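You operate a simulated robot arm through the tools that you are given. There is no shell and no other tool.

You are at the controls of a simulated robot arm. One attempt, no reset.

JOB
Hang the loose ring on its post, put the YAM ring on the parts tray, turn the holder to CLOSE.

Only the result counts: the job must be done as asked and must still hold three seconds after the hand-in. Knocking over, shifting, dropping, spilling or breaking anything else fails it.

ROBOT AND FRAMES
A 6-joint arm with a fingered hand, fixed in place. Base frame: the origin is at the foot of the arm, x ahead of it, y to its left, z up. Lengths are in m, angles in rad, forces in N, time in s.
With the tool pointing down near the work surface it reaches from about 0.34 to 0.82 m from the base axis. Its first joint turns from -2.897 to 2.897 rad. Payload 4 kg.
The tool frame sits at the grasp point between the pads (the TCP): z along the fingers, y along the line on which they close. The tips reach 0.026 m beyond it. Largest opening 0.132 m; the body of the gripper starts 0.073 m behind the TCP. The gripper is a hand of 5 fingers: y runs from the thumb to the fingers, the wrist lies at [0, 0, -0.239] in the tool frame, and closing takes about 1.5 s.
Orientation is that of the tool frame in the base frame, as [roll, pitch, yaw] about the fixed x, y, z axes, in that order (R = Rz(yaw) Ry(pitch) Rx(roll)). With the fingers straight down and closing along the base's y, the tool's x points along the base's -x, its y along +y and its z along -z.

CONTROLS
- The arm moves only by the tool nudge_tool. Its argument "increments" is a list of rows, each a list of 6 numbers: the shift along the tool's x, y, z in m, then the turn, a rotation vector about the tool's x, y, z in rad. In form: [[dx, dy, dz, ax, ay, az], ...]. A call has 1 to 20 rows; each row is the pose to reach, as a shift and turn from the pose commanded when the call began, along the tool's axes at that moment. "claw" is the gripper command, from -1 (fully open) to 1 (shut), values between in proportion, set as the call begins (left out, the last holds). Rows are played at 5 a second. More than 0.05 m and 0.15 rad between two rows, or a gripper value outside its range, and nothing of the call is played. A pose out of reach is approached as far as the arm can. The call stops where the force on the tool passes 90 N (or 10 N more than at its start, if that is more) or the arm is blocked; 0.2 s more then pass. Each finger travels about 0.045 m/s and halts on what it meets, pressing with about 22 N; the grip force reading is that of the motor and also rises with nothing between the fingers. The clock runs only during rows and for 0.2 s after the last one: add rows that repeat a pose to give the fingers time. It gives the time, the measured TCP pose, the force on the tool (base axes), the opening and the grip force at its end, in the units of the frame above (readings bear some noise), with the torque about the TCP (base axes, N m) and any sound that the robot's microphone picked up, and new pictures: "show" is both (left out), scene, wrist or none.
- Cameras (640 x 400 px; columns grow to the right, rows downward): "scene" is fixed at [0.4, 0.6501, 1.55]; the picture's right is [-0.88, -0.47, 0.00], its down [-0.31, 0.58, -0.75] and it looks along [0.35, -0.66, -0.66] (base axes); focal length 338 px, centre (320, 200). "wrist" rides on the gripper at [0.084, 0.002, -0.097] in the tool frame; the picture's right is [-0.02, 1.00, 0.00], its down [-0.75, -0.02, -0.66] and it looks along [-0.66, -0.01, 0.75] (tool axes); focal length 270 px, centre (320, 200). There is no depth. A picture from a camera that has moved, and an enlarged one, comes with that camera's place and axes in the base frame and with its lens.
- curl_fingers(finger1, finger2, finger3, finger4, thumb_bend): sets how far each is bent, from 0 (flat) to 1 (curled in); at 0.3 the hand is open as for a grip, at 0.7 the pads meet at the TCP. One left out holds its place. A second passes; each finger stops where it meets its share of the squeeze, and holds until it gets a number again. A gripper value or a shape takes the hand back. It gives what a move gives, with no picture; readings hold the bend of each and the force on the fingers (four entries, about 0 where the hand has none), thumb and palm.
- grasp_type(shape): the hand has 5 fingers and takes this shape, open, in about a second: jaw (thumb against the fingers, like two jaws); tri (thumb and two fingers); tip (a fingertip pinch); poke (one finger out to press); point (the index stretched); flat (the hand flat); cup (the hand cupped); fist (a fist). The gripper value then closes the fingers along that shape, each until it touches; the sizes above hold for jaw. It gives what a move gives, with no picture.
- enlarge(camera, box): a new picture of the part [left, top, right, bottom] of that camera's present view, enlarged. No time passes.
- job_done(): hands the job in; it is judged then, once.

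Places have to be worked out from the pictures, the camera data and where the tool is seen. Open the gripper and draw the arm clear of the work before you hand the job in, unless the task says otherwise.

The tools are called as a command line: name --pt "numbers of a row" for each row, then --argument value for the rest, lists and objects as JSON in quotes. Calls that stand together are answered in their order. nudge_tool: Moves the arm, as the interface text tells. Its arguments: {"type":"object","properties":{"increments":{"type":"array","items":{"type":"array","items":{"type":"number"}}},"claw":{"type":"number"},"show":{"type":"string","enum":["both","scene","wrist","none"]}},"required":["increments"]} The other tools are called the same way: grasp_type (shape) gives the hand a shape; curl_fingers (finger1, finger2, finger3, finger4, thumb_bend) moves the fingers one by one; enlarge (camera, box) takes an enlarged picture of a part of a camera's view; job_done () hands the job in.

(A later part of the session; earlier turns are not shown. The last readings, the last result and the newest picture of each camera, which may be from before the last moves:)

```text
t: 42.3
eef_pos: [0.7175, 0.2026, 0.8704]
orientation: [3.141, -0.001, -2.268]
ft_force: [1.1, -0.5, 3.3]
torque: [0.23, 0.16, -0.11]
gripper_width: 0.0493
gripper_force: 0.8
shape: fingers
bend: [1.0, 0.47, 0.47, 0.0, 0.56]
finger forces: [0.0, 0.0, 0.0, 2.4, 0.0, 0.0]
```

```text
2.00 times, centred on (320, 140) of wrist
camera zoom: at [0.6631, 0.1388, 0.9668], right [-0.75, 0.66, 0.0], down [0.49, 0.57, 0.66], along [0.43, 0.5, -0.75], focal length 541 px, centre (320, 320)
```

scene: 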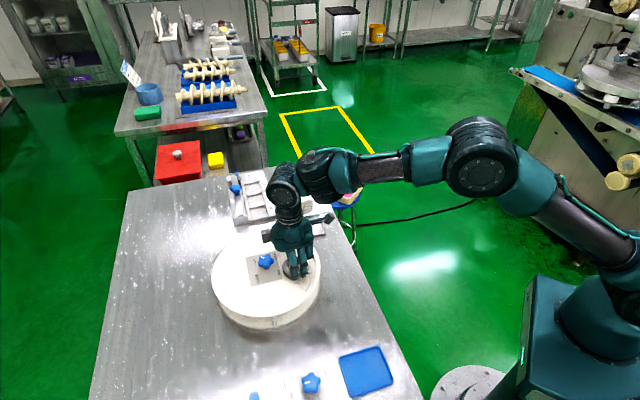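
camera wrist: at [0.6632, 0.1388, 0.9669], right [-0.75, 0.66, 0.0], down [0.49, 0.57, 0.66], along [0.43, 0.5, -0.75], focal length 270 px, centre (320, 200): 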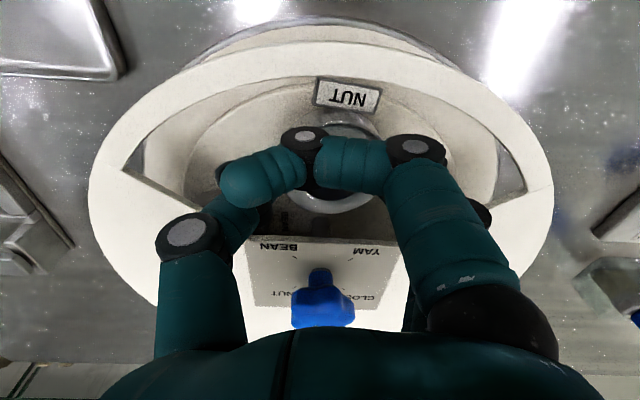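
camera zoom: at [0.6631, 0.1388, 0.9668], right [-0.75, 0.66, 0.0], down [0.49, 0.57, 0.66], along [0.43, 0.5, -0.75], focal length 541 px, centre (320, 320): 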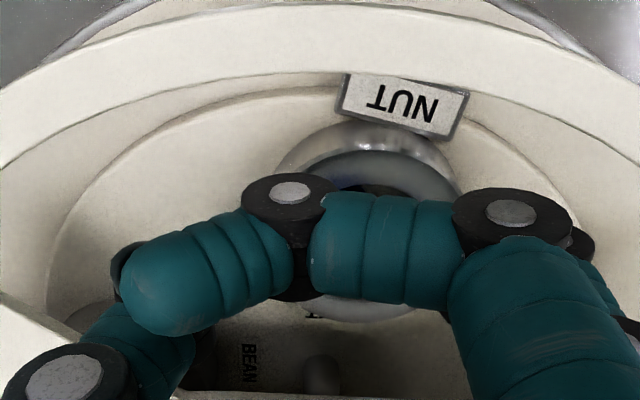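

The ring has been released and dropped onto the post (finger forces zero). I lift straight up and look.

nudge_tool --pt "0 0 -0.015 0 0 0" --pt "0 0 -0.03 0 0 0" --pt "0 0 -0.055 0 0 0" --pt "0 0 -0.08 0 0 0" --pt "0 0 -0.1 0 0 0" --pt "0 0 -0.1 0 0 0" --show "both"

enlarge --camera "scene" --box '[240, 220, 330, 310]'

enlarge --camera "wrist" --box '[160, 0, 480, 220]'

```text
t: 43.7
eef_pos: [0.7188, 0.2022, 0.9703]
orientation: [3.141, 0.002, -2.267]
ft_force: [0.0, -0.6, 0.6]
torque: [-0.01, 0.01, -0.01]
gripper_width: 0.0494
gripper_force: 0.0
shape: fingers
bend: [1.0, 0.47, 0.47, 0.0, 0.56]
finger forces: [0.0, 0.1, 0.0, 0.1, 0.0, 0.1]
camera wrist: at [0.664, 0.1384, 1.0674], right [-0.75, 0.66, 0.0], down [0.49, 0.57, 0.66], along [0.43, 0.5, -0.75], focal length 270 px, centre (320, 200)
```

scene: 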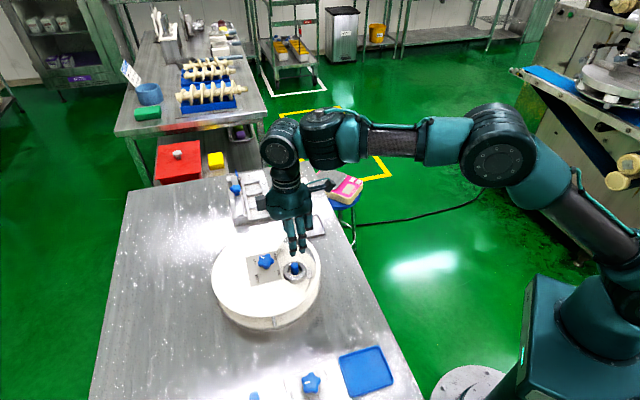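
wrist: 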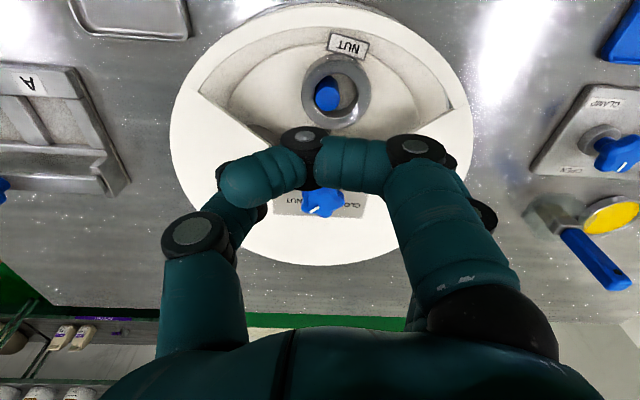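

```text
4.44 times, centred on (285, 265) of scene
camera zoom: at [0.4, 0.6501, 1.55], right [-0.88, -0.47, 0.0], down [-0.31, 0.58, -0.75], along [0.35, -0.66, -0.66], focal length 1505 px, centre (476, -89)
```

zoom: 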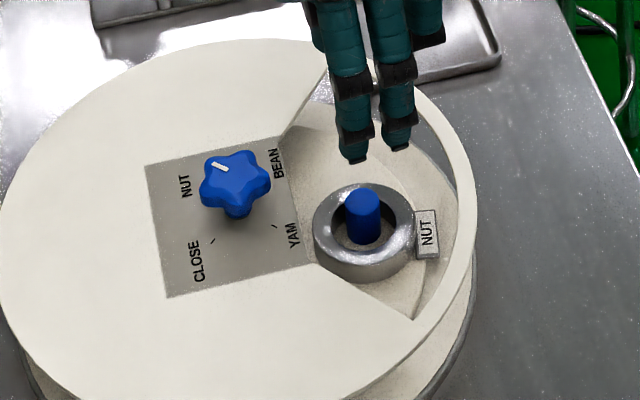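

```text
1.82 times, centred on (320, 110) of wrist
camera zoom: at [0.664, 0.1384, 1.0674], right [-0.75, 0.66, 0.0], down [0.49, 0.57, 0.66], along [0.43, 0.5, -0.75], focal length 491 px, centre (320, 364)
```

zoom: 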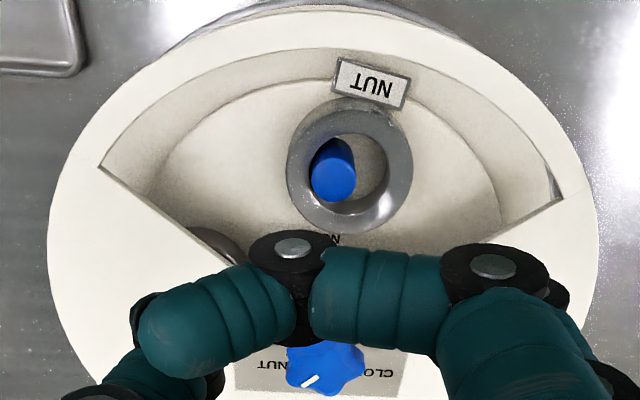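

The NUT ring is seated on the NUT post with its tag outward. Next I go back to the tri shape and line up over the knob (yaw 162°, axis ≈(0.762, 0.2555)) to turn it +90° twice to YAM.

grasp_type --shape "tri"

nudge_tool --pt "-0.012 0 0.005 0 0 0.14" --pt "-0.024 0 0.01 0 0 0.28" --pt "-0.036 0 0.015 0 0 0.42" --pt "-0.048 0.001 0.02 0 0 0.56" --pt "-0.06 0.001 0.025 0 0 0.7" --pt "-0.0686 0.0011 0.03 0 0 0.84" --pt "-0.0686 0.0011 0.035 0 0 0.98" --pt "-0.0686 0.0011 0.035 0 0 1.1" --pt "-0.0686 0.0011 0.035 0 0 1.188" --pt "-0.0686 0.0011 0.035 0 0 1.188" --show "wrist"

enlarge --camera "wrist" --box '[230, 80, 410, 220]'

```text
t: 44.6
eef_pos: [0.7199, 0.2013, 0.9704]
orientation: [3.141, 0.0, -2.267]
ft_force: [0.4, 0.4, 0.0]
torque: [0.01, -0.01, 0.0]
gripper_width: 0.132
gripper_force: 0.1
shape: tri
bend: [0.0, 0.3, 0.3, 0.0, 0.3]
finger forces: [0.1, 0.1, 0.0, 0.1, 0.1, 0.0]
```

```text
t: 46.8
eef_pos: [0.7626, 0.255, 0.9353]
orientation: [3.141, 0.0, 2.825]
ft_force: [-0.3, 0.8, -0.6]
torque: [-0.02, 0.0, -0.02]
gripper_width: 0.1322
gripper_force: 0.2
shape: tri
bend: [0.0, 0.3, 0.3, 0.0, 0.3]
finger forces: [0.0, 0.1, 0.0, 0.0, 0.0, 0.0]
camera wrist: at [0.6822, 0.284, 1.032], right [0.33, 0.94, 0.0], down [0.71, -0.25, 0.66], along [0.62, -0.22, -0.75], focal length 270 px, centre (320, 200)
```

wrist: 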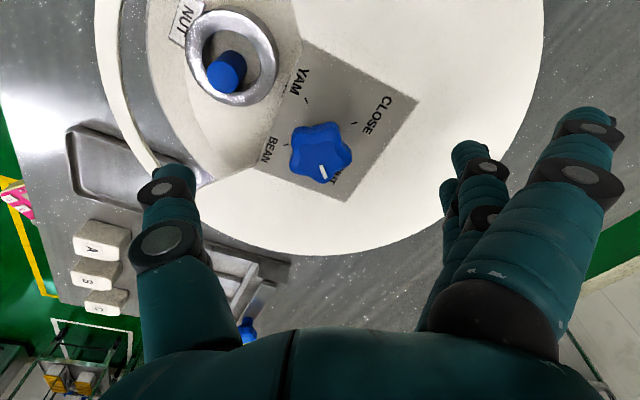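

```text
2.86 times, centred on (320, 150) of wrist
camera zoom: at [0.6822, 0.284, 1.032], right [0.33, 0.94, 0.0], down [0.71, -0.25, 0.66], along [0.62, -0.22, -0.75], focal length 772 px, centre (320, 343)
```

zoom: 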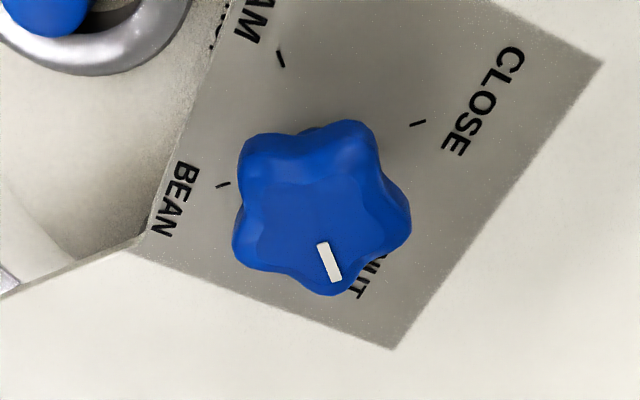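

The tick centre sits right on the tool axis (within 1 mm). I descend to z≈0.902 and close.

nudge_tool --pt "0 0 0.015 0 0 0" --pt "0 0 0.028 0 0 0" --pt "0 0 0.033 0 0 0" --pt "0 0 0.033 0 0 0" --show "none"

nudge_tool --pt "0 0 0 0 0 0" --pt "0 0 0 0 0 0" --pt "0 0 0 0 0 0" --pt "0 0 0 0 0 0" --pt "0 0 0 0 0 0" --pt "0 0 0 0 0 0" --pt "0 0 0 0 0 0" --pt "0 0 0 0 0 0" --claw 1 --show "wrist"

```text
t: 47.8
eef_pos: [0.7634, 0.2558, 0.9022]
orientation: [3.141, -0.001, 2.828]
ft_force: [0.8, -1.0, -0.8]
torque: [0.01, 0.02, 0.02]
gripper_width: 0.1319
gripper_force: 0.0
shape: tri
bend: [0.0, 0.3, 0.3, 0.0, 0.3]
finger forces: [0.0, 0.0, 0.0, 0.0, 0.0, 0.0]
```

```text
t: 49.6
eef_pos: [0.7631, 0.2557, 0.9021]
orientation: [3.141, 0.001, 2.827]
ft_force: [-1.0, 0.2, -1.1]
torque: [0.06, -0.03, -0.04]
gripper_width: 0.0284
gripper_force: 21.8
shape: tri
bend: [0.23, 0.73, 0.73, 0.23, 0.7]
finger forces: [0.0, 10.0, 10.1, 0.0, 19.1, 0.1]
camera wrist: at [0.6828, 0.2839, 0.9983], right [0.33, 0.94, 0.0], down [0.71, -0.25, 0.66], along [0.62, -0.22, -0.75], focal length 270 px, centre (320, 200)
```

wrist: 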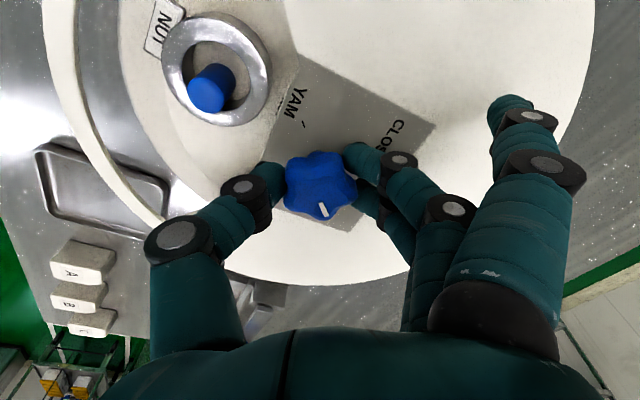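

Balanced grip again. I turn the knob +90° (counter-clockwise) slowly towards CLOSE.

nudge_tool --pt "0 0 0 0 0 -0.1" --pt "0 0 0 0 0 -0.2" --pt "0 0 0 0 0 -0.3" --pt "0 0 0 0 0 -0.4" --pt "0 0 0 0 0 -0.5" --pt "0 0 0 0 0 -0.6" --pt "0 0 0 0 0 -0.7" --pt "0 0 0 0 0 -0.8" --pt "0 0 0 0 0 -0.9" --pt "0 0 0 0 0 -1.0" --pt "0 0 0 0 0 -1.1" --pt "0 0 0 0 0 -1.2" --pt "0 0 0 0 0 -1.3" --pt "0 0 0 0 0 -1.4" --pt "0 0 0 0 0 -1.5" --pt "0 0 0 0 0 -1.571" --pt "0 0 0 0 0 -1.571" --show "both"

```text
t: 53.2
eef_pos: [0.7617, 0.2555, 0.9024]
orientation: [3.141, 0.0, -1.884]
ft_force: [-2.4, -24.2, -6.1]
torque: [-0.39, 0.08, -0.06]
gripper_width: 0.0282
gripper_force: 22.1
shape: tri
bend: [0.26, 0.73, 0.73, 0.26, 0.7]
finger forces: [0.0, 14.4, 7.5, 0.0, 24.5, 0.0]
camera wrist: at [0.7343, 0.1753, 0.9987], right [-0.94, 0.33, 0.0], down [0.25, 0.71, 0.66], along [0.22, 0.62, -0.75], focal length 270 px, centre (320, 200)
```

scene: 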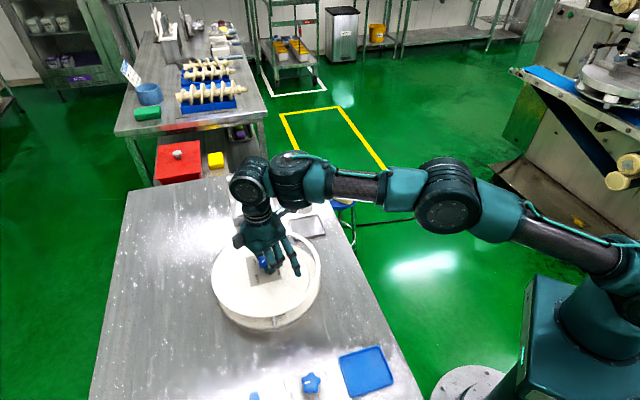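
wrist: 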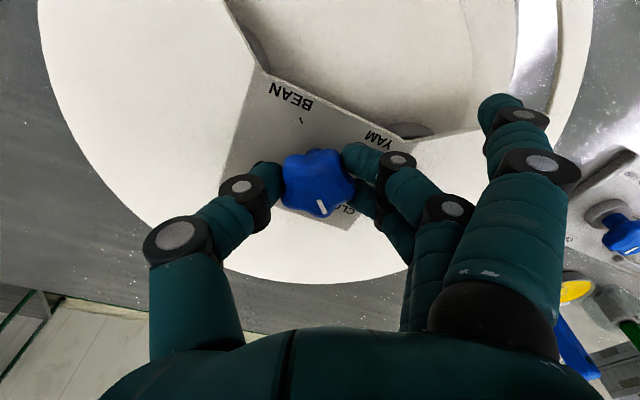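

The knob is at CLOSE again. I release, rise, turn the open hand back to yaw 180°, and re-grip for the second quarter turn.

nudge_tool --pt "0 0 0 0 0 0" --pt "0 0 0 0 0 0" --pt "0 0 0 0 0 0" --pt "0 0 0 0 0 0" --pt "0 0 0 0 0 0" --pt "0 0 0 0 0 0" --pt "0 0 0 0 0 0" --claw -1 --show "none"

nudge_tool --pt "0 0 -0.018 0 0 0" --pt "0 0 -0.034 0 0 0" --pt "0 0 -0.034 0 0 0.14" --pt "0 0 -0.034 0 0 0.28" --pt "0 0 -0.034 0 0 0.42" --pt "0 0 -0.034 0 0 0.56" --pt "0 0 -0.034 0 0 0.7" --pt "0 0 -0.034 0 0 0.84" --pt "0 0 -0.034 0 0 0.98" --pt "0 0 -0.034 0 0 1.12" --pt "0 0 -0.034 0 0 1.257" --pt "0 0 -0.034 0 0 1.257" --show "wrist"

enlarge --camera "wrist" --box '[230, 80, 410, 220]'

```text
t: 54.8
eef_pos: [0.7614, 0.2561, 0.9016]
orientation: [3.141, 0.001, -1.884]
ft_force: [-0.7, 0.8, 0.0]
torque: [0.0, 0.01, 0.01]
gripper_width: 0.1319
gripper_force: 0.0
shape: tri
bend: [0.0, 0.3, 0.3, 0.0, 0.3]
finger forces: [0.0, 0.1, 0.0, 0.0, 0.0, 0.1]
```

```text
t: 57.4
eef_pos: [0.7623, 0.256, 0.9367]
orientation: [3.141, -0.001, 3.14]
ft_force: [-0.4, 0.2, -0.9]
torque: [-0.04, 0.0, 0.02]
gripper_width: 0.1316
gripper_force: 0.1
shape: tri
bend: [0.0, 0.3, 0.3, 0.0, 0.3]
finger forces: [0.1, 0.0, 0.1, 0.0, 0.1, 0.0]
camera wrist: at [0.6778, 0.258, 1.0328], right [0.02, 1.0, 0.0], down [0.75, -0.02, 0.66], along [0.66, -0.01, -0.75], focal length 270 px, centre (320, 200)
```

wrist: 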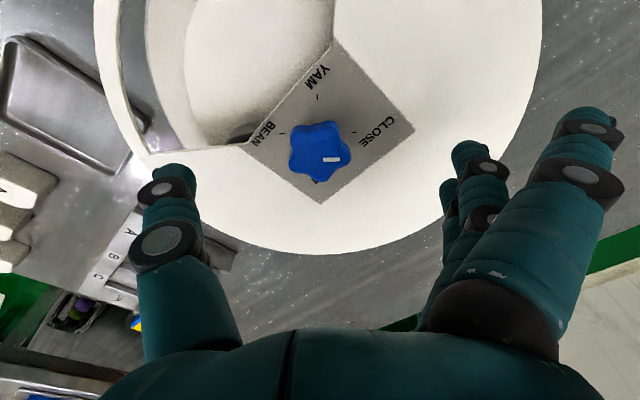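

```text
2.86 times, centred on (320, 150) of wrist
camera zoom: at [0.6778, 0.258, 1.0328], right [0.02, 1.0, 0.0], down [0.75, -0.02, 0.66], along [0.66, -0.01, -0.75], focal length 772 px, centre (320, 343)
```

zoom: 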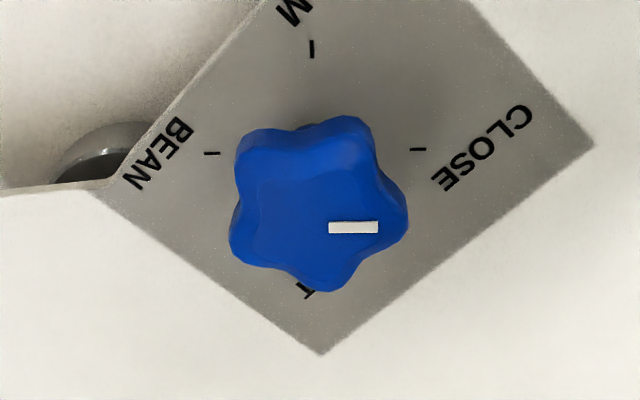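

Mark is exactly at CLOSE. I nudge 1.5 mm, descend and grip.

nudge_tool --pt "0 -0.0015 0.015 0 0 0" --pt "0 -0.0015 0.028 0 0 0" --pt "0 -0.0015 0.034 0 0 0" --pt "0 -0.0015 0.034 0 0 0" --show "none"

nudge_tool --pt "0 0 0 0 0 0" --pt "0 0 0 0 0 0" --pt "0 0 0 0 0 0" --pt "0 0 0 0 0 0" --pt "0 0 0 0 0 0" --pt "0 0 0 0 0 0" --pt "0 0 0 0 0 0" --pt "0 0 0 0 0 0" --claw 1 --show "wrist"

```text
t: 58.4
eef_pos: [0.7629, 0.2527, 0.9017]
orientation: [-3.141, 0.0, -3.14]
ft_force: [-0.7, -0.1, 0.1]
torque: [-0.01, -0.01, 0.02]
gripper_width: 0.1321
gripper_force: 0.1
shape: tri
bend: [0.0, 0.3, 0.3, 0.0, 0.3]
finger forces: [0.1, 0.1, 0.0, 0.1, 0.0, 0.0]
```

```text
t: 60.2
eef_pos: [0.7634, 0.2543, 0.9027]
orientation: [-3.14, 0.0, 3.14]
ft_force: [-1.5, 1.0, -1.8]
torque: [0.08, 0.02, -0.02]
gripper_width: 0.0282
gripper_force: 22.0
shape: tri
bend: [0.24, 0.73, 0.73, 0.24, 0.7]
finger forces: [0.0, 10.0, 10.1, 0.0, 19.1, 0.0]
camera wrist: at [0.678, 0.2558, 0.9983], right [0.02, 1.0, 0.0], down [0.75, -0.02, 0.66], along [0.66, -0.01, -0.75], focal length 270 px, centre (320, 200)
```

wrist: 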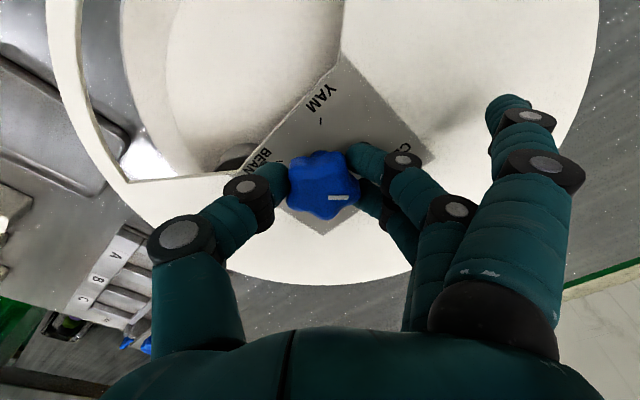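

Firm, balanced grip. I turn another +90° to bring YAM to the window.

nudge_tool --pt "0 0 0 0 0 -0.1" --pt "0 0 0 0 0 -0.2" --pt "0 0 0 0 0 -0.3" --pt "0 0 0 0 0 -0.4" --pt "0 0 0 0 0 -0.5" --pt "0 0 0 0 0 -0.6" --pt "0 0 0 0 0 -0.7" --pt "0 0 0 0 0 -0.8" --pt "0 0 0 0 0 -0.9" --pt "0 0 0 0 0 -1.0" --pt "0 0 0 0 0 -1.1" --pt "0 0 0 0 0 -1.2" --pt "0 0 0 0 0 -1.3" --pt "0 0 0 0 0 -1.4" --pt "0 0 0 0 0 -1.5" --pt "0 0 0 0 0 -1.571" --pt "0 0 0 0 0 -1.571" --show "both"

enlarge --camera "wrist" --box '[230, 0, 590, 240]'

```text
t: 63.8
eef_pos: [0.7633, 0.253, 0.9018]
orientation: [3.141, 0.0, -1.571]
ft_force: [9.9, -11.8, 1.2]
torque: [-0.17, -0.23, -0.01]
gripper_width: 0.028
gripper_force: 21.9
shape: tri
bend: [0.26, 0.73, 0.73, 0.26, 0.7]
finger forces: [0.1, 10.3, 7.6, 0.0, 27.2, 0.0]
camera wrist: at [0.7608, 0.1695, 0.9983], right [-1.0, 0.02, 0.0], down [0.01, 0.75, 0.66], along [0.01, 0.66, -0.75], focal length 270 px, centre (320, 200)
```

scene: 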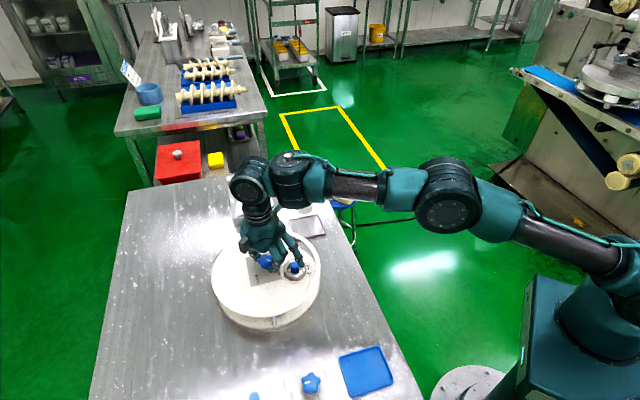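
wrist: 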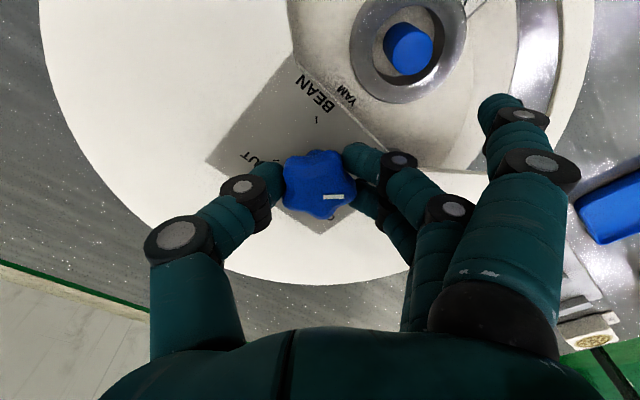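

```text
1.67 times, centred on (410, 120) of wrist
camera zoom: at [0.7608, 0.1695, 0.9983], right [-1.0, 0.02, 0.0], down [0.01, 0.75, 0.66], along [0.01, 0.66, -0.75], focal length 450 px, centre (170, 333)
```

zoom: 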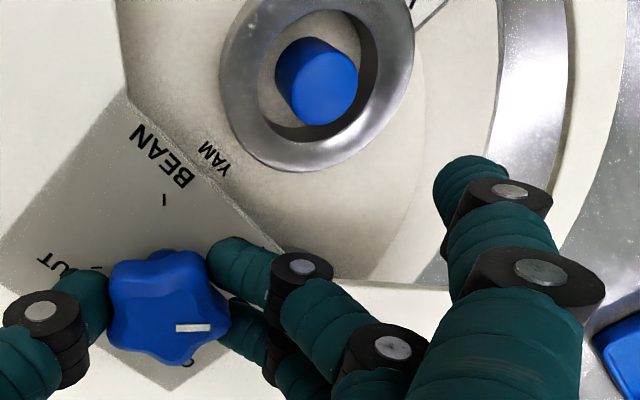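

YAM's ring on its post is now in the window. I release the knob and rise to look at it.

nudge_tool --pt "0 0 0 0 0 0" --pt "0 0 0 0 0 0" --pt "0 0 0 0 0 0" --pt "0 0 0 0 0 0" --pt "0 0 0 0 0 0" --pt "0 0 0 0 0 0" --pt "0 0 0 0 0 0" --claw -1 --show "none"

nudge_tool --pt "0 0 -0.02 0 0 0" --pt "0 0 -0.04 0 0 0" --pt "0.012 0.012 -0.055 0 0 0.1" --pt "0.024 0.024 -0.065 0 0 0.2" --pt "0.036 0.036 -0.07 0 0 0.3" --pt "0.048 0.05 -0.07 0 0 0.35" --pt "0.048 0.05 -0.07 0 0 0.35" --show "both"

enlarge --camera "wrist" --box '[160, 0, 480, 220]'

enlarge --camera "scene" --box '[205, 225, 330, 335]'

```text
t: 65.4
eef_pos: [0.7613, 0.2542, 0.9011]
orientation: [-3.141, 0.001, -1.571]
ft_force: [-0.2, -0.5, -0.1]
torque: [-0.02, -0.02, 0.0]
gripper_width: 0.1317
gripper_force: 0.1
shape: tri
bend: [0.0, 0.3, 0.3, 0.0, 0.3]
finger forces: [0.1, 0.0, 0.0, 0.0, 0.0, 0.0]
```

```text
t: 67.0
eef_pos: [0.713, 0.2061, 0.9717]
orientation: [-3.141, -0.001, -1.922]
ft_force: [1.2, 0.8, -0.9]
torque: [0.0, 0.0, -0.02]
gripper_width: 0.1319
gripper_force: 0.1
shape: tri
bend: [0.0, 0.3, 0.3, 0.0, 0.3]
finger forces: [0.0, 0.1, 0.1, 0.0, 0.0, 0.0]
camera wrist: at [0.682, 0.1272, 1.0684], right [-0.93, 0.36, 0.0], down [0.27, 0.7, 0.66], along [0.24, 0.61, -0.75], focal length 270 px, centre (320, 200)
```

scene: 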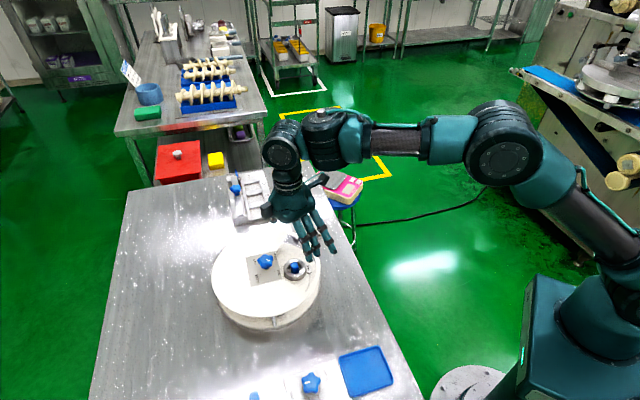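
wrist: 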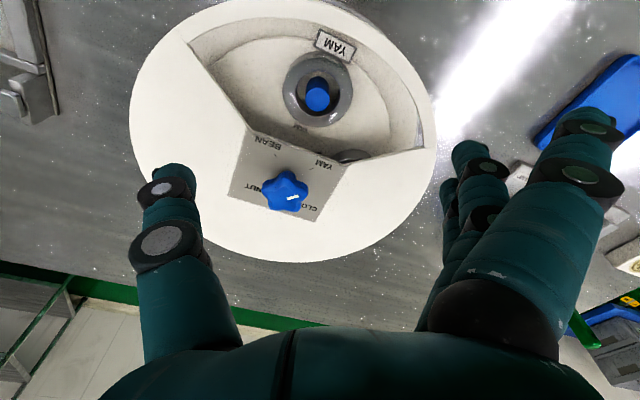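

```text
1.82 times, centred on (320, 110) of wrist
camera zoom: at [0.682, 0.1272, 1.0684], right [-0.93, 0.36, 0.0], down [0.27, 0.7, 0.66], along [0.24, 0.61, -0.75], focal length 491 px, centre (320, 364)
```

zoom: 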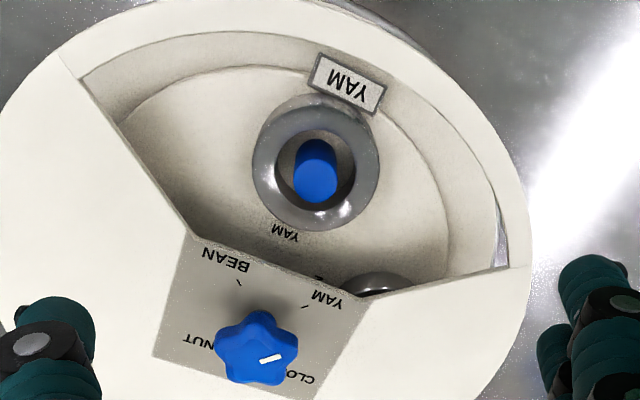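

```text
3.64 times, centred on (268, 280) of scene
camera zoom: at [0.4, 0.6501, 1.55], right [-0.88, -0.47, 0.0], down [-0.31, 0.58, -0.75], along [0.35, -0.66, -0.66], focal length 1231 px, centre (511, -91)
```

zoom: 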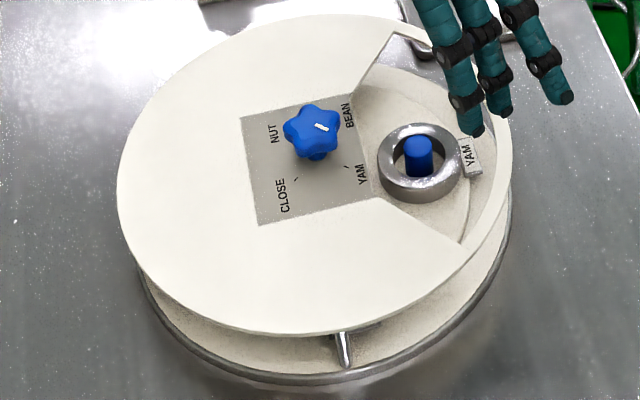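

The YAM ring sits centred on its post at ≈(0.7145, 0.2056), tag outward at ≈234°. To reach down inside the window I'll grip with finger 3, finger 4 and thumb (hand shifted ~18 mm outward, x axis at 246°) so the unused fingers 1–2 stay flat outside the cover's rim.

curl_fingers --finger1 0.0 --finger2 0.0 --finger3 0.5 --finger4 0.5 --thumb_bend 0.52

nudge_tool --pt "0.01 0 0.015 0 0 0.04" --pt "0.0179 -0.0004 0.03 0 0 0.068" --pt "0.0179 -0.0004 0.05 0 0 0.068" --pt "0.0179 -0.0004 0.065 0 0 0.068" --pt "0.0179 -0.0004 0.065 0 0 0.068" --show "both"

enlarge --camera "wrist" --box '[160, 40, 480, 260]'

enlarge --camera "scene" --box '[240, 200, 340, 300]'

```text
t: 68.0
eef_pos: [0.7124, 0.2051, 0.9723]
orientation: [-3.141, 0.0, -1.921]
ft_force: [0.0, 0.7, 1.2]
torque: [-0.01, -0.01, 0.01]
gripper_width: 0.1344
gripper_force: 0.0
shape: fingers
bend: [0.0, 0.0, 0.5, 0.5, 0.52]
finger forces: [0.0, 0.0, 0.0, 0.1, 0.1, 0.0]
```

```text
t: 69.2
eef_pos: [0.7059, 0.1891, 0.9059]
orientation: [-3.142, -0.002, -1.991]
ft_force: [-0.1, -0.6, -0.2]
torque: [0.0, -0.02, 0.0]
gripper_width: 0.1342
gripper_force: 0.1
shape: fingers
bend: [0.0, 0.0, 0.5, 0.5, 0.52]
finger forces: [0.0, 0.1, 0.1, 0.0, 0.1, 0.1]
camera wrist: at [0.6707, 0.113, 1.0026], right [-0.91, 0.42, 0.0], down [0.32, 0.68, 0.66], along [0.28, 0.6, -0.75], focal length 270 px, centre (320, 200)
```

scene: 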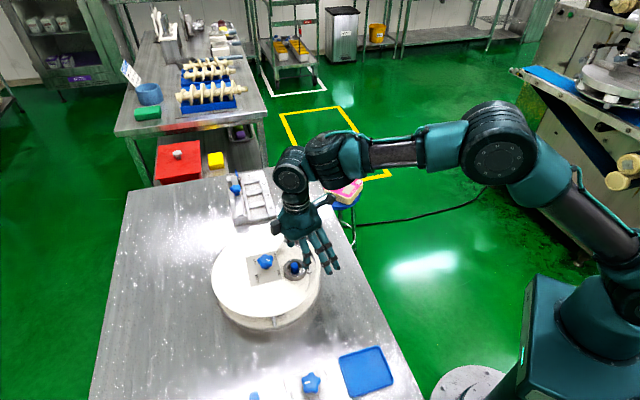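
wrist: 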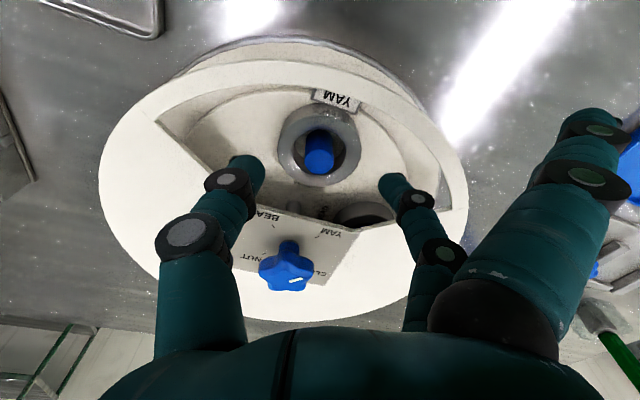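

```text
1.82 times, centred on (320, 150) of wrist
camera zoom: at [0.6707, 0.113, 1.0026], right [-0.91, 0.42, 0.0], down [0.32, 0.68, 0.66], along [0.28, 0.6, -0.75], focal length 491 px, centre (320, 291)
```

zoom: 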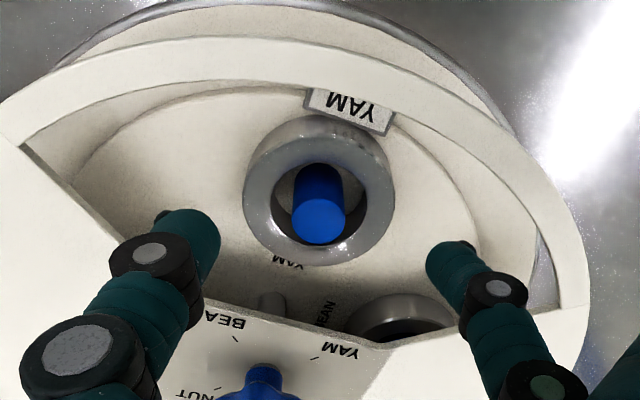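

```text
4.00 times, centred on (290, 250) of scene
camera zoom: at [0.4, 0.6501, 1.55], right [-0.88, -0.47, 0.0], down [-0.31, 0.58, -0.75], along [0.35, -0.66, -0.66], focal length 1354 px, centre (440, 0)
```

zoom: 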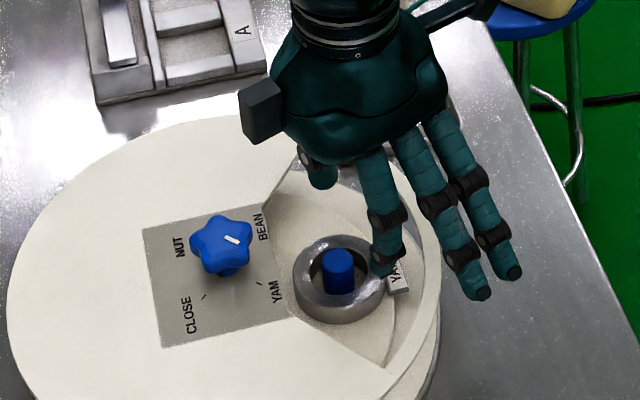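

The ring centre is ≈21 mm inward of the TCP, laterally centred. I shift 3 mm inward and lower to TCP z≈0.874, watching for contact with the cover.

nudge_tool --pt "-0.003 0 0.008 0 0 0" --pt "-0.003 0 0.016 0 0 0" --pt "-0.003 0 0.024 0 0 0" --pt "-0.003 0 0.032 0 0 0" --pt "-0.003 0 0.032 0 0 0" --show "both"

enlarge --camera "wrist" --box '[160, 40, 480, 260]'

enlarge --camera "scene" --box '[240, 200, 340, 300]'

```text
t: 70.4
eef_pos: [0.7083, 0.1907, 0.8745]
orientation: [3.141, 0.002, -1.989]
ft_force: [0.8, -0.1, -0.7]
torque: [0.02, 0.0, 0.01]
gripper_width: 0.1344
gripper_force: 0.1
shape: fingers
bend: [0.0, 0.0, 0.5, 0.5, 0.52]
finger forces: [0.0, 0.1, 0.0, 0.0, 0.0, 0.0]
camera wrist: at [0.6723, 0.1156, 0.9703], right [-0.91, 0.42, 0.0], down [0.32, 0.68, 0.66], along [0.28, 0.6, -0.75], focal length 270 px, centre (320, 200)
```

scene: 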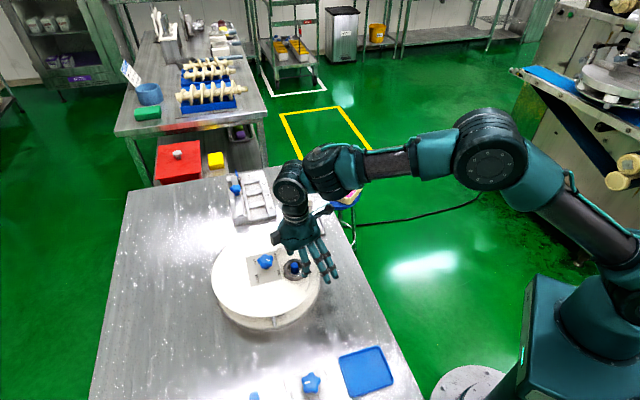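
wrist: 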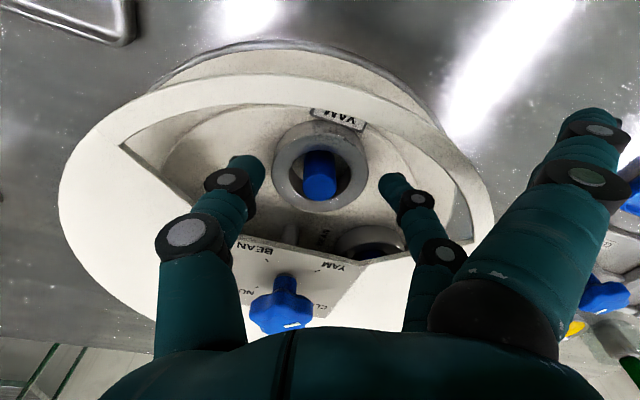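

```text
1.82 times, centred on (320, 150) of wrist
camera zoom: at [0.6723, 0.1156, 0.9703], right [-0.91, 0.42, 0.0], down [0.32, 0.68, 0.66], along [0.28, 0.6, -0.75], focal length 491 px, centre (320, 291)
```

zoom: 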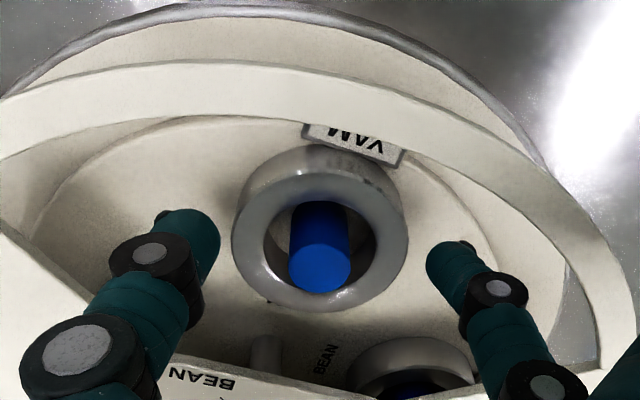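

```text
4.00 times, centred on (290, 250) of scene
camera zoom: at [0.4, 0.6501, 1.55], right [-0.88, -0.47, 0.0], down [-0.31, 0.58, -0.75], along [0.35, -0.66, -0.66], focal length 1354 px, centre (440, 0)
```

zoom: 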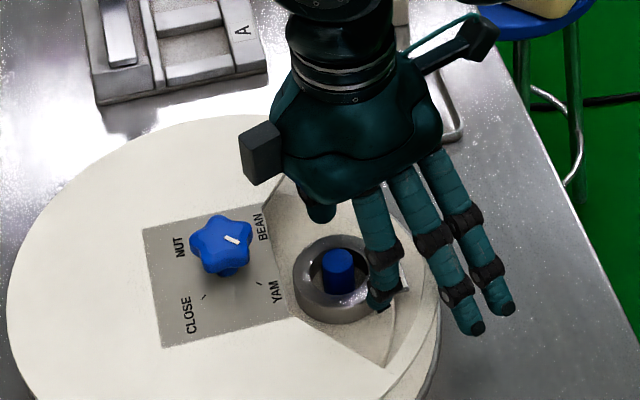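

Still clear, and the ring is at x_c≈-19 mm, laterally centred. I go on down in small steps with force checks.

nudge_tool --pt "0 0 0.004 0 0 0" --pt "0 0 0.008 0 0 0" --pt "0 0 0.011 0 0 0" --pt "0 0 0.011 0 0 0" --show "wrist"

enlarge --camera "wrist" --box '[160, 40, 480, 260]'

enlarge --camera "scene" --box '[240, 200, 340, 300]'

```text
t: 71.4
eef_pos: [0.7077, 0.1919, 0.8637]
orientation: [3.141, 0.0, -1.987]
ft_force: [0.3, 0.0, -0.9]
torque: [0.0, -0.01, 0.0]
gripper_width: 0.1342
gripper_force: 0.0
shape: fingers
bend: [0.0, 0.0, 0.5, 0.5, 0.52]
finger forces: [0.1, 0.1, 0.0, 0.0, 0.0, 0.0]
camera wrist: at [0.6721, 0.1155, 0.9607], right [-0.91, 0.42, 0.0], down [0.32, 0.68, 0.66], along [0.28, 0.6, -0.75], focal length 270 px, centre (320, 200)
```

wrist: 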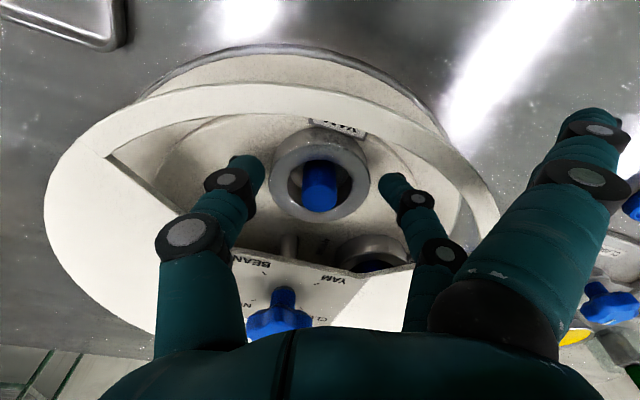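

```text
1.82 times, centred on (320, 150) of wrist
camera zoom: at [0.6721, 0.1155, 0.9607], right [-0.91, 0.42, 0.0], down [0.32, 0.68, 0.66], along [0.28, 0.6, -0.75], focal length 491 px, centre (320, 291)
```

zoom: 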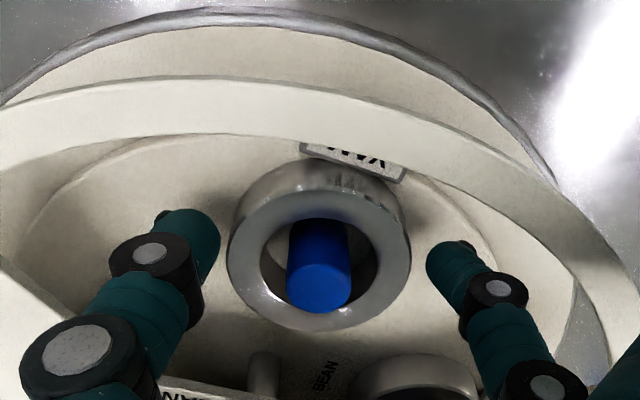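

```text
4.00 times, centred on (290, 250) of scene
camera zoom: at [0.4, 0.6501, 1.55], right [-0.88, -0.47, 0.0], down [-0.31, 0.58, -0.75], along [0.35, -0.66, -0.66], focal length 1354 px, centre (440, 0)
```

zoom: 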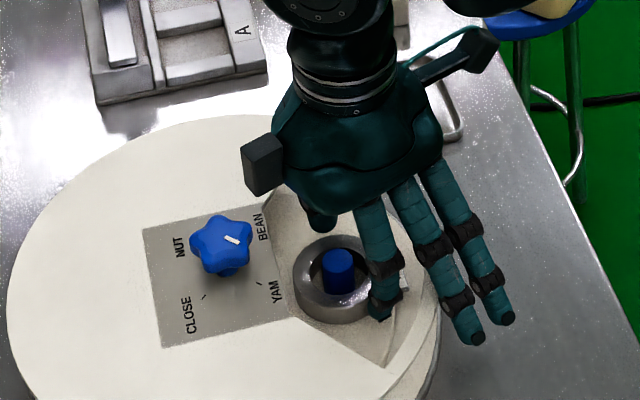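

nudge_tool --pt "0 0 0.002 0 0 0" --pt "0 0 0.005 0 0 0" --pt "0 0 0.005 0 0 0" --show "none"

```text
t: 72.2
eef_pos: [0.7069, 0.1923, 0.8589]
orientation: [-3.141, -0.001, -1.989]
ft_force: [-0.5, 0.2, 0.3]
torque: [-0.01, 0.01, 0.02]
gripper_width: 0.1345
gripper_force: 0.0
shape: fingers
bend: [0.0, 0.0, 0.5, 0.5, 0.52]
finger forces: [0.0, 0.0, 0.0, 0.0, 0.0, 0.1]
```

No contact at z=0.859. I take another 3 mm step down and check again.

nudge_tool --pt "0 0 0.0015 0 0 0" --pt "0 0 0.003 0 0 0" --pt "0 0 0.003 0 0 0" --show "none"

```text
t: 73.0
eef_pos: [0.7071, 0.1918, 0.8568]
orientation: [3.141, 0.001, -1.988]
ft_force: [0.1, 0.6, -0.3]
torque: [0.01, 0.0, 0.0]
gripper_width: 0.1342
gripper_force: 0.1
shape: fingers
bend: [0.0, 0.0, 0.5, 0.5, 0.52]
finger forces: [0.0, 0.0, 0.0, 0.0, 0.0, 0.0]
```

Still free. One more 3 mm step, with pictures.

nudge_tool --pt "0 0 0.0015 0 0 0" --pt "0 0 0.003 0 0 0" --pt "0 0 0.003 0 0 0" --show "wrist"

enlarge --camera "wrist" --box '[160, 40, 480, 260]'

enlarge --camera "scene" --box '[240, 200, 340, 300]'

```text
t: 73.8
eef_pos: [0.7072, 0.1926, 0.8516]
orientation: [3.141, -0.001, -1.988]
ft_force: [-0.1, -0.6, 0.3]
torque: [0.01, 0.0, 0.0]
gripper_width: 0.1346
gripper_force: 0.1
shape: fingers
bend: [0.0, 0.0, 0.5, 0.5, 0.52]
finger forces: [0.0, 0.0, 0.1, 0.0, 0.1, 0.0]
camera wrist: at [0.6716, 0.1152, 0.9494], right [-0.91, 0.42, 0.0], down [0.32, 0.68, 0.66], along [0.28, 0.6, -0.75], focal length 270 px, centre (320, 200)
```

wrist: 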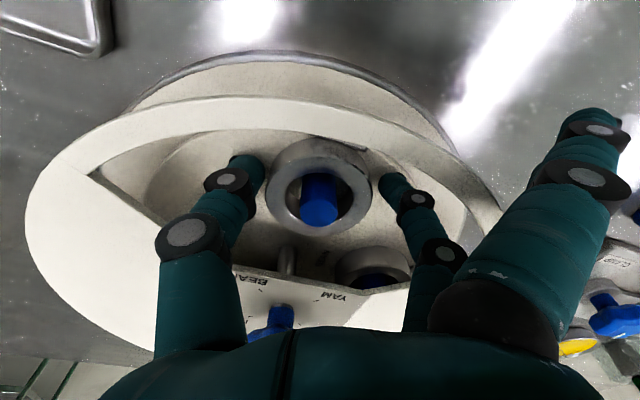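

```text
1.82 times, centred on (320, 150) of wrist
camera zoom: at [0.6716, 0.1152, 0.9494], right [-0.91, 0.42, 0.0], down [0.32, 0.68, 0.66], along [0.28, 0.6, -0.75], focal length 491 px, centre (320, 291)
```

zoom: 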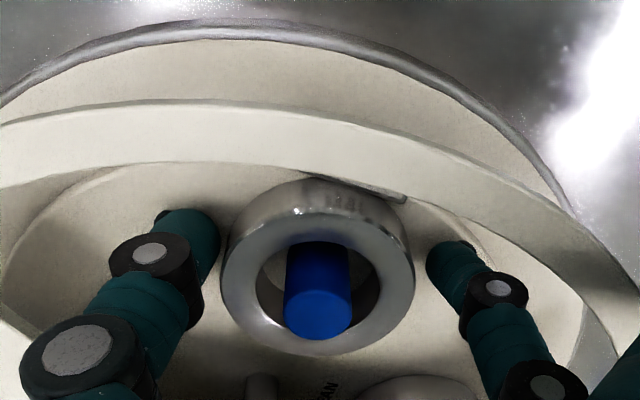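

```text
4.00 times, centred on (290, 250) of scene
camera zoom: at [0.4, 0.6501, 1.55], right [-0.88, -0.47, 0.0], down [-0.31, 0.58, -0.75], along [0.35, -0.66, -0.66], focal length 1354 px, centre (440, 0)
```

zoom: 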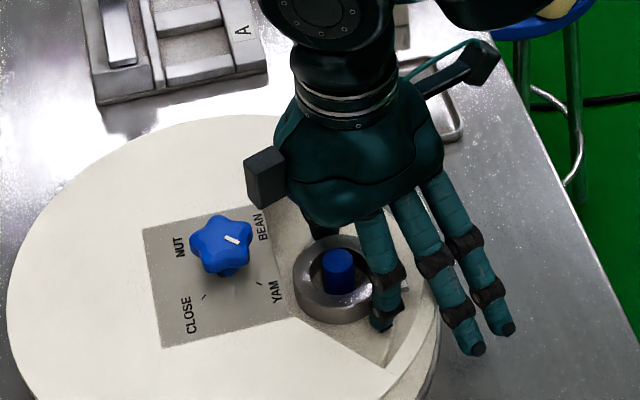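

Thumb and finger 3 straddle the ring with no contact (z=0.8516, ring top ≈0.833). I go 2 mm deeper, then close finger 3, finger 4 and thumb.

nudge_tool --pt "0 0 0.001 0 0 0" --pt "0 0 0.002 0 0 0" --pt "0 0 0.002 0 0 0" --show "none"

curl_fingers --finger1 0.0 --finger2 0.0 --finger3 0.62 --finger4 0.68 --thumb_bend 0.66

enlarge --camera "wrist" --box '[160, 40, 480, 260]'

enlarge --camera "scene" --box '[240, 200, 340, 300]'

```text
t: 74.6
eef_pos: [0.7063, 0.1927, 0.8523]
orientation: [-3.139, -0.001, -1.992]
ft_force: [-1.5, -3.4, 10.5]
torque: [-0.28, -0.34, -0.09]
gripper_width: 0.1349
gripper_force: 5.7
shape: fingers
bend: [0.0, 0.0, 0.5, 0.5, 0.52]
finger forces: [0.1, 0.0, 0.5, 0.4, 9.7, 0.0]
```

```text
t: 75.6
eef_pos: [0.7079, 0.193, 0.8503]
orientation: [3.141, 0.001, -1.988]
ft_force: [2.0, 1.2, 8.5]
torque: [0.28, 0.19, -0.09]
gripper_width: 0.1286
gripper_force: 19.9
shape: fingers
bend: [0.0, 0.0, 0.56, 0.58, 0.6]
finger forces: [0.0, 0.1, 16.7, 7.1, 15.0, 0.0]
```

```text
1.82 times, centred on (320, 150) of wrist
camera zoom: at [0.6719, 0.116, 0.9479], right [-0.91, 0.42, 0.0], down [0.32, 0.68, 0.66], along [0.28, 0.6, -0.75], focal length 491 px, centre (320, 291)
```

zoom: 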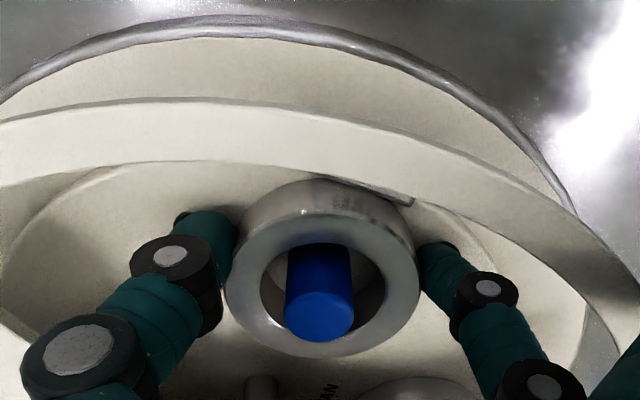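

```text
4.00 times, centred on (290, 250) of scene
camera zoom: at [0.4, 0.6501, 1.55], right [-0.88, -0.47, 0.0], down [-0.31, 0.58, -0.75], along [0.35, -0.66, -0.66], focal length 1354 px, centre (440, 0)
```

zoom: 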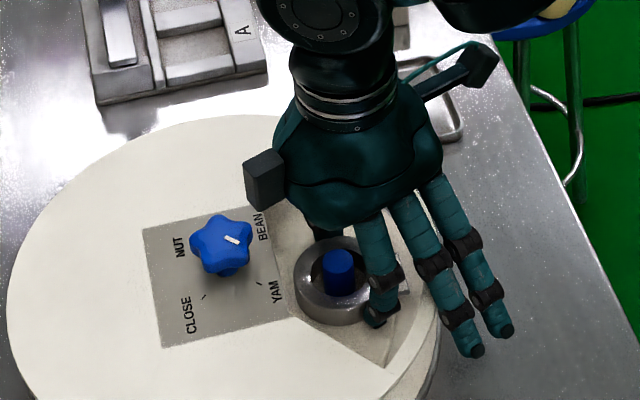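

The thumb tip touched the carousel floor lightly, then the three digits closed on the ring (f3 16.7 N, f4 7.1 N, thumb 15 N). I ease up 1.5 mm and tighten.

nudge_tool --pt "0 0 -0.0015 0 0 0" --pt "0 0 -0.0015 0 0 0" --show "none"

curl_fingers --finger1 0.0 --finger2 0.0 --finger3 0.8 --finger4 0.8 --thumb_bend 0.8

enlarge --camera "wrist" --box '[160, 40, 480, 260]'

```text
t: 76.2
eef_pos: [0.7061, 0.1927, 0.8516]
orientation: [3.139, -0.003, -1.989]
ft_force: [-0.6, -0.2, 0.1]
torque: [0.01, 0.03, 0.04]
gripper_width: 0.1285
gripper_force: 13.9
shape: fingers
bend: [0.0, 0.0, 0.55, 0.58, 0.6]
finger forces: [0.1, 0.0, 6.1, 7.7, 14.5, 0.0]
```

```text
t: 77.2
eef_pos: [0.7075, 0.1918, 0.8529]
orientation: [-3.141, 0.0, -1.99]
ft_force: [1.6, 0.2, 0.0]
torque: [0.06, 0.0, -0.05]
gripper_width: 0.1175
gripper_force: 21.7
shape: fingers
bend: [0.0, 0.0, 0.48, 0.53, 0.68]
finger forces: [0.1, 0.0, 8.6, 12.1, 22.5, 0.0]
```

```text
1.82 times, centred on (320, 150) of wrist
camera zoom: at [0.672, 0.116, 0.9493], right [-0.91, 0.42, 0.0], down [0.32, 0.68, 0.66], along [0.28, 0.6, -0.75], focal length 491 px, centre (320, 291)
```

zoom: 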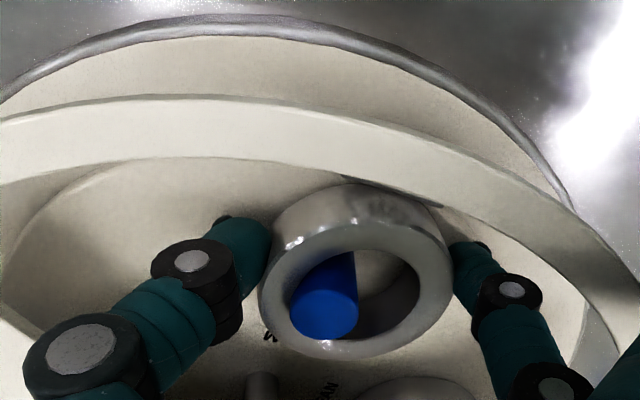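

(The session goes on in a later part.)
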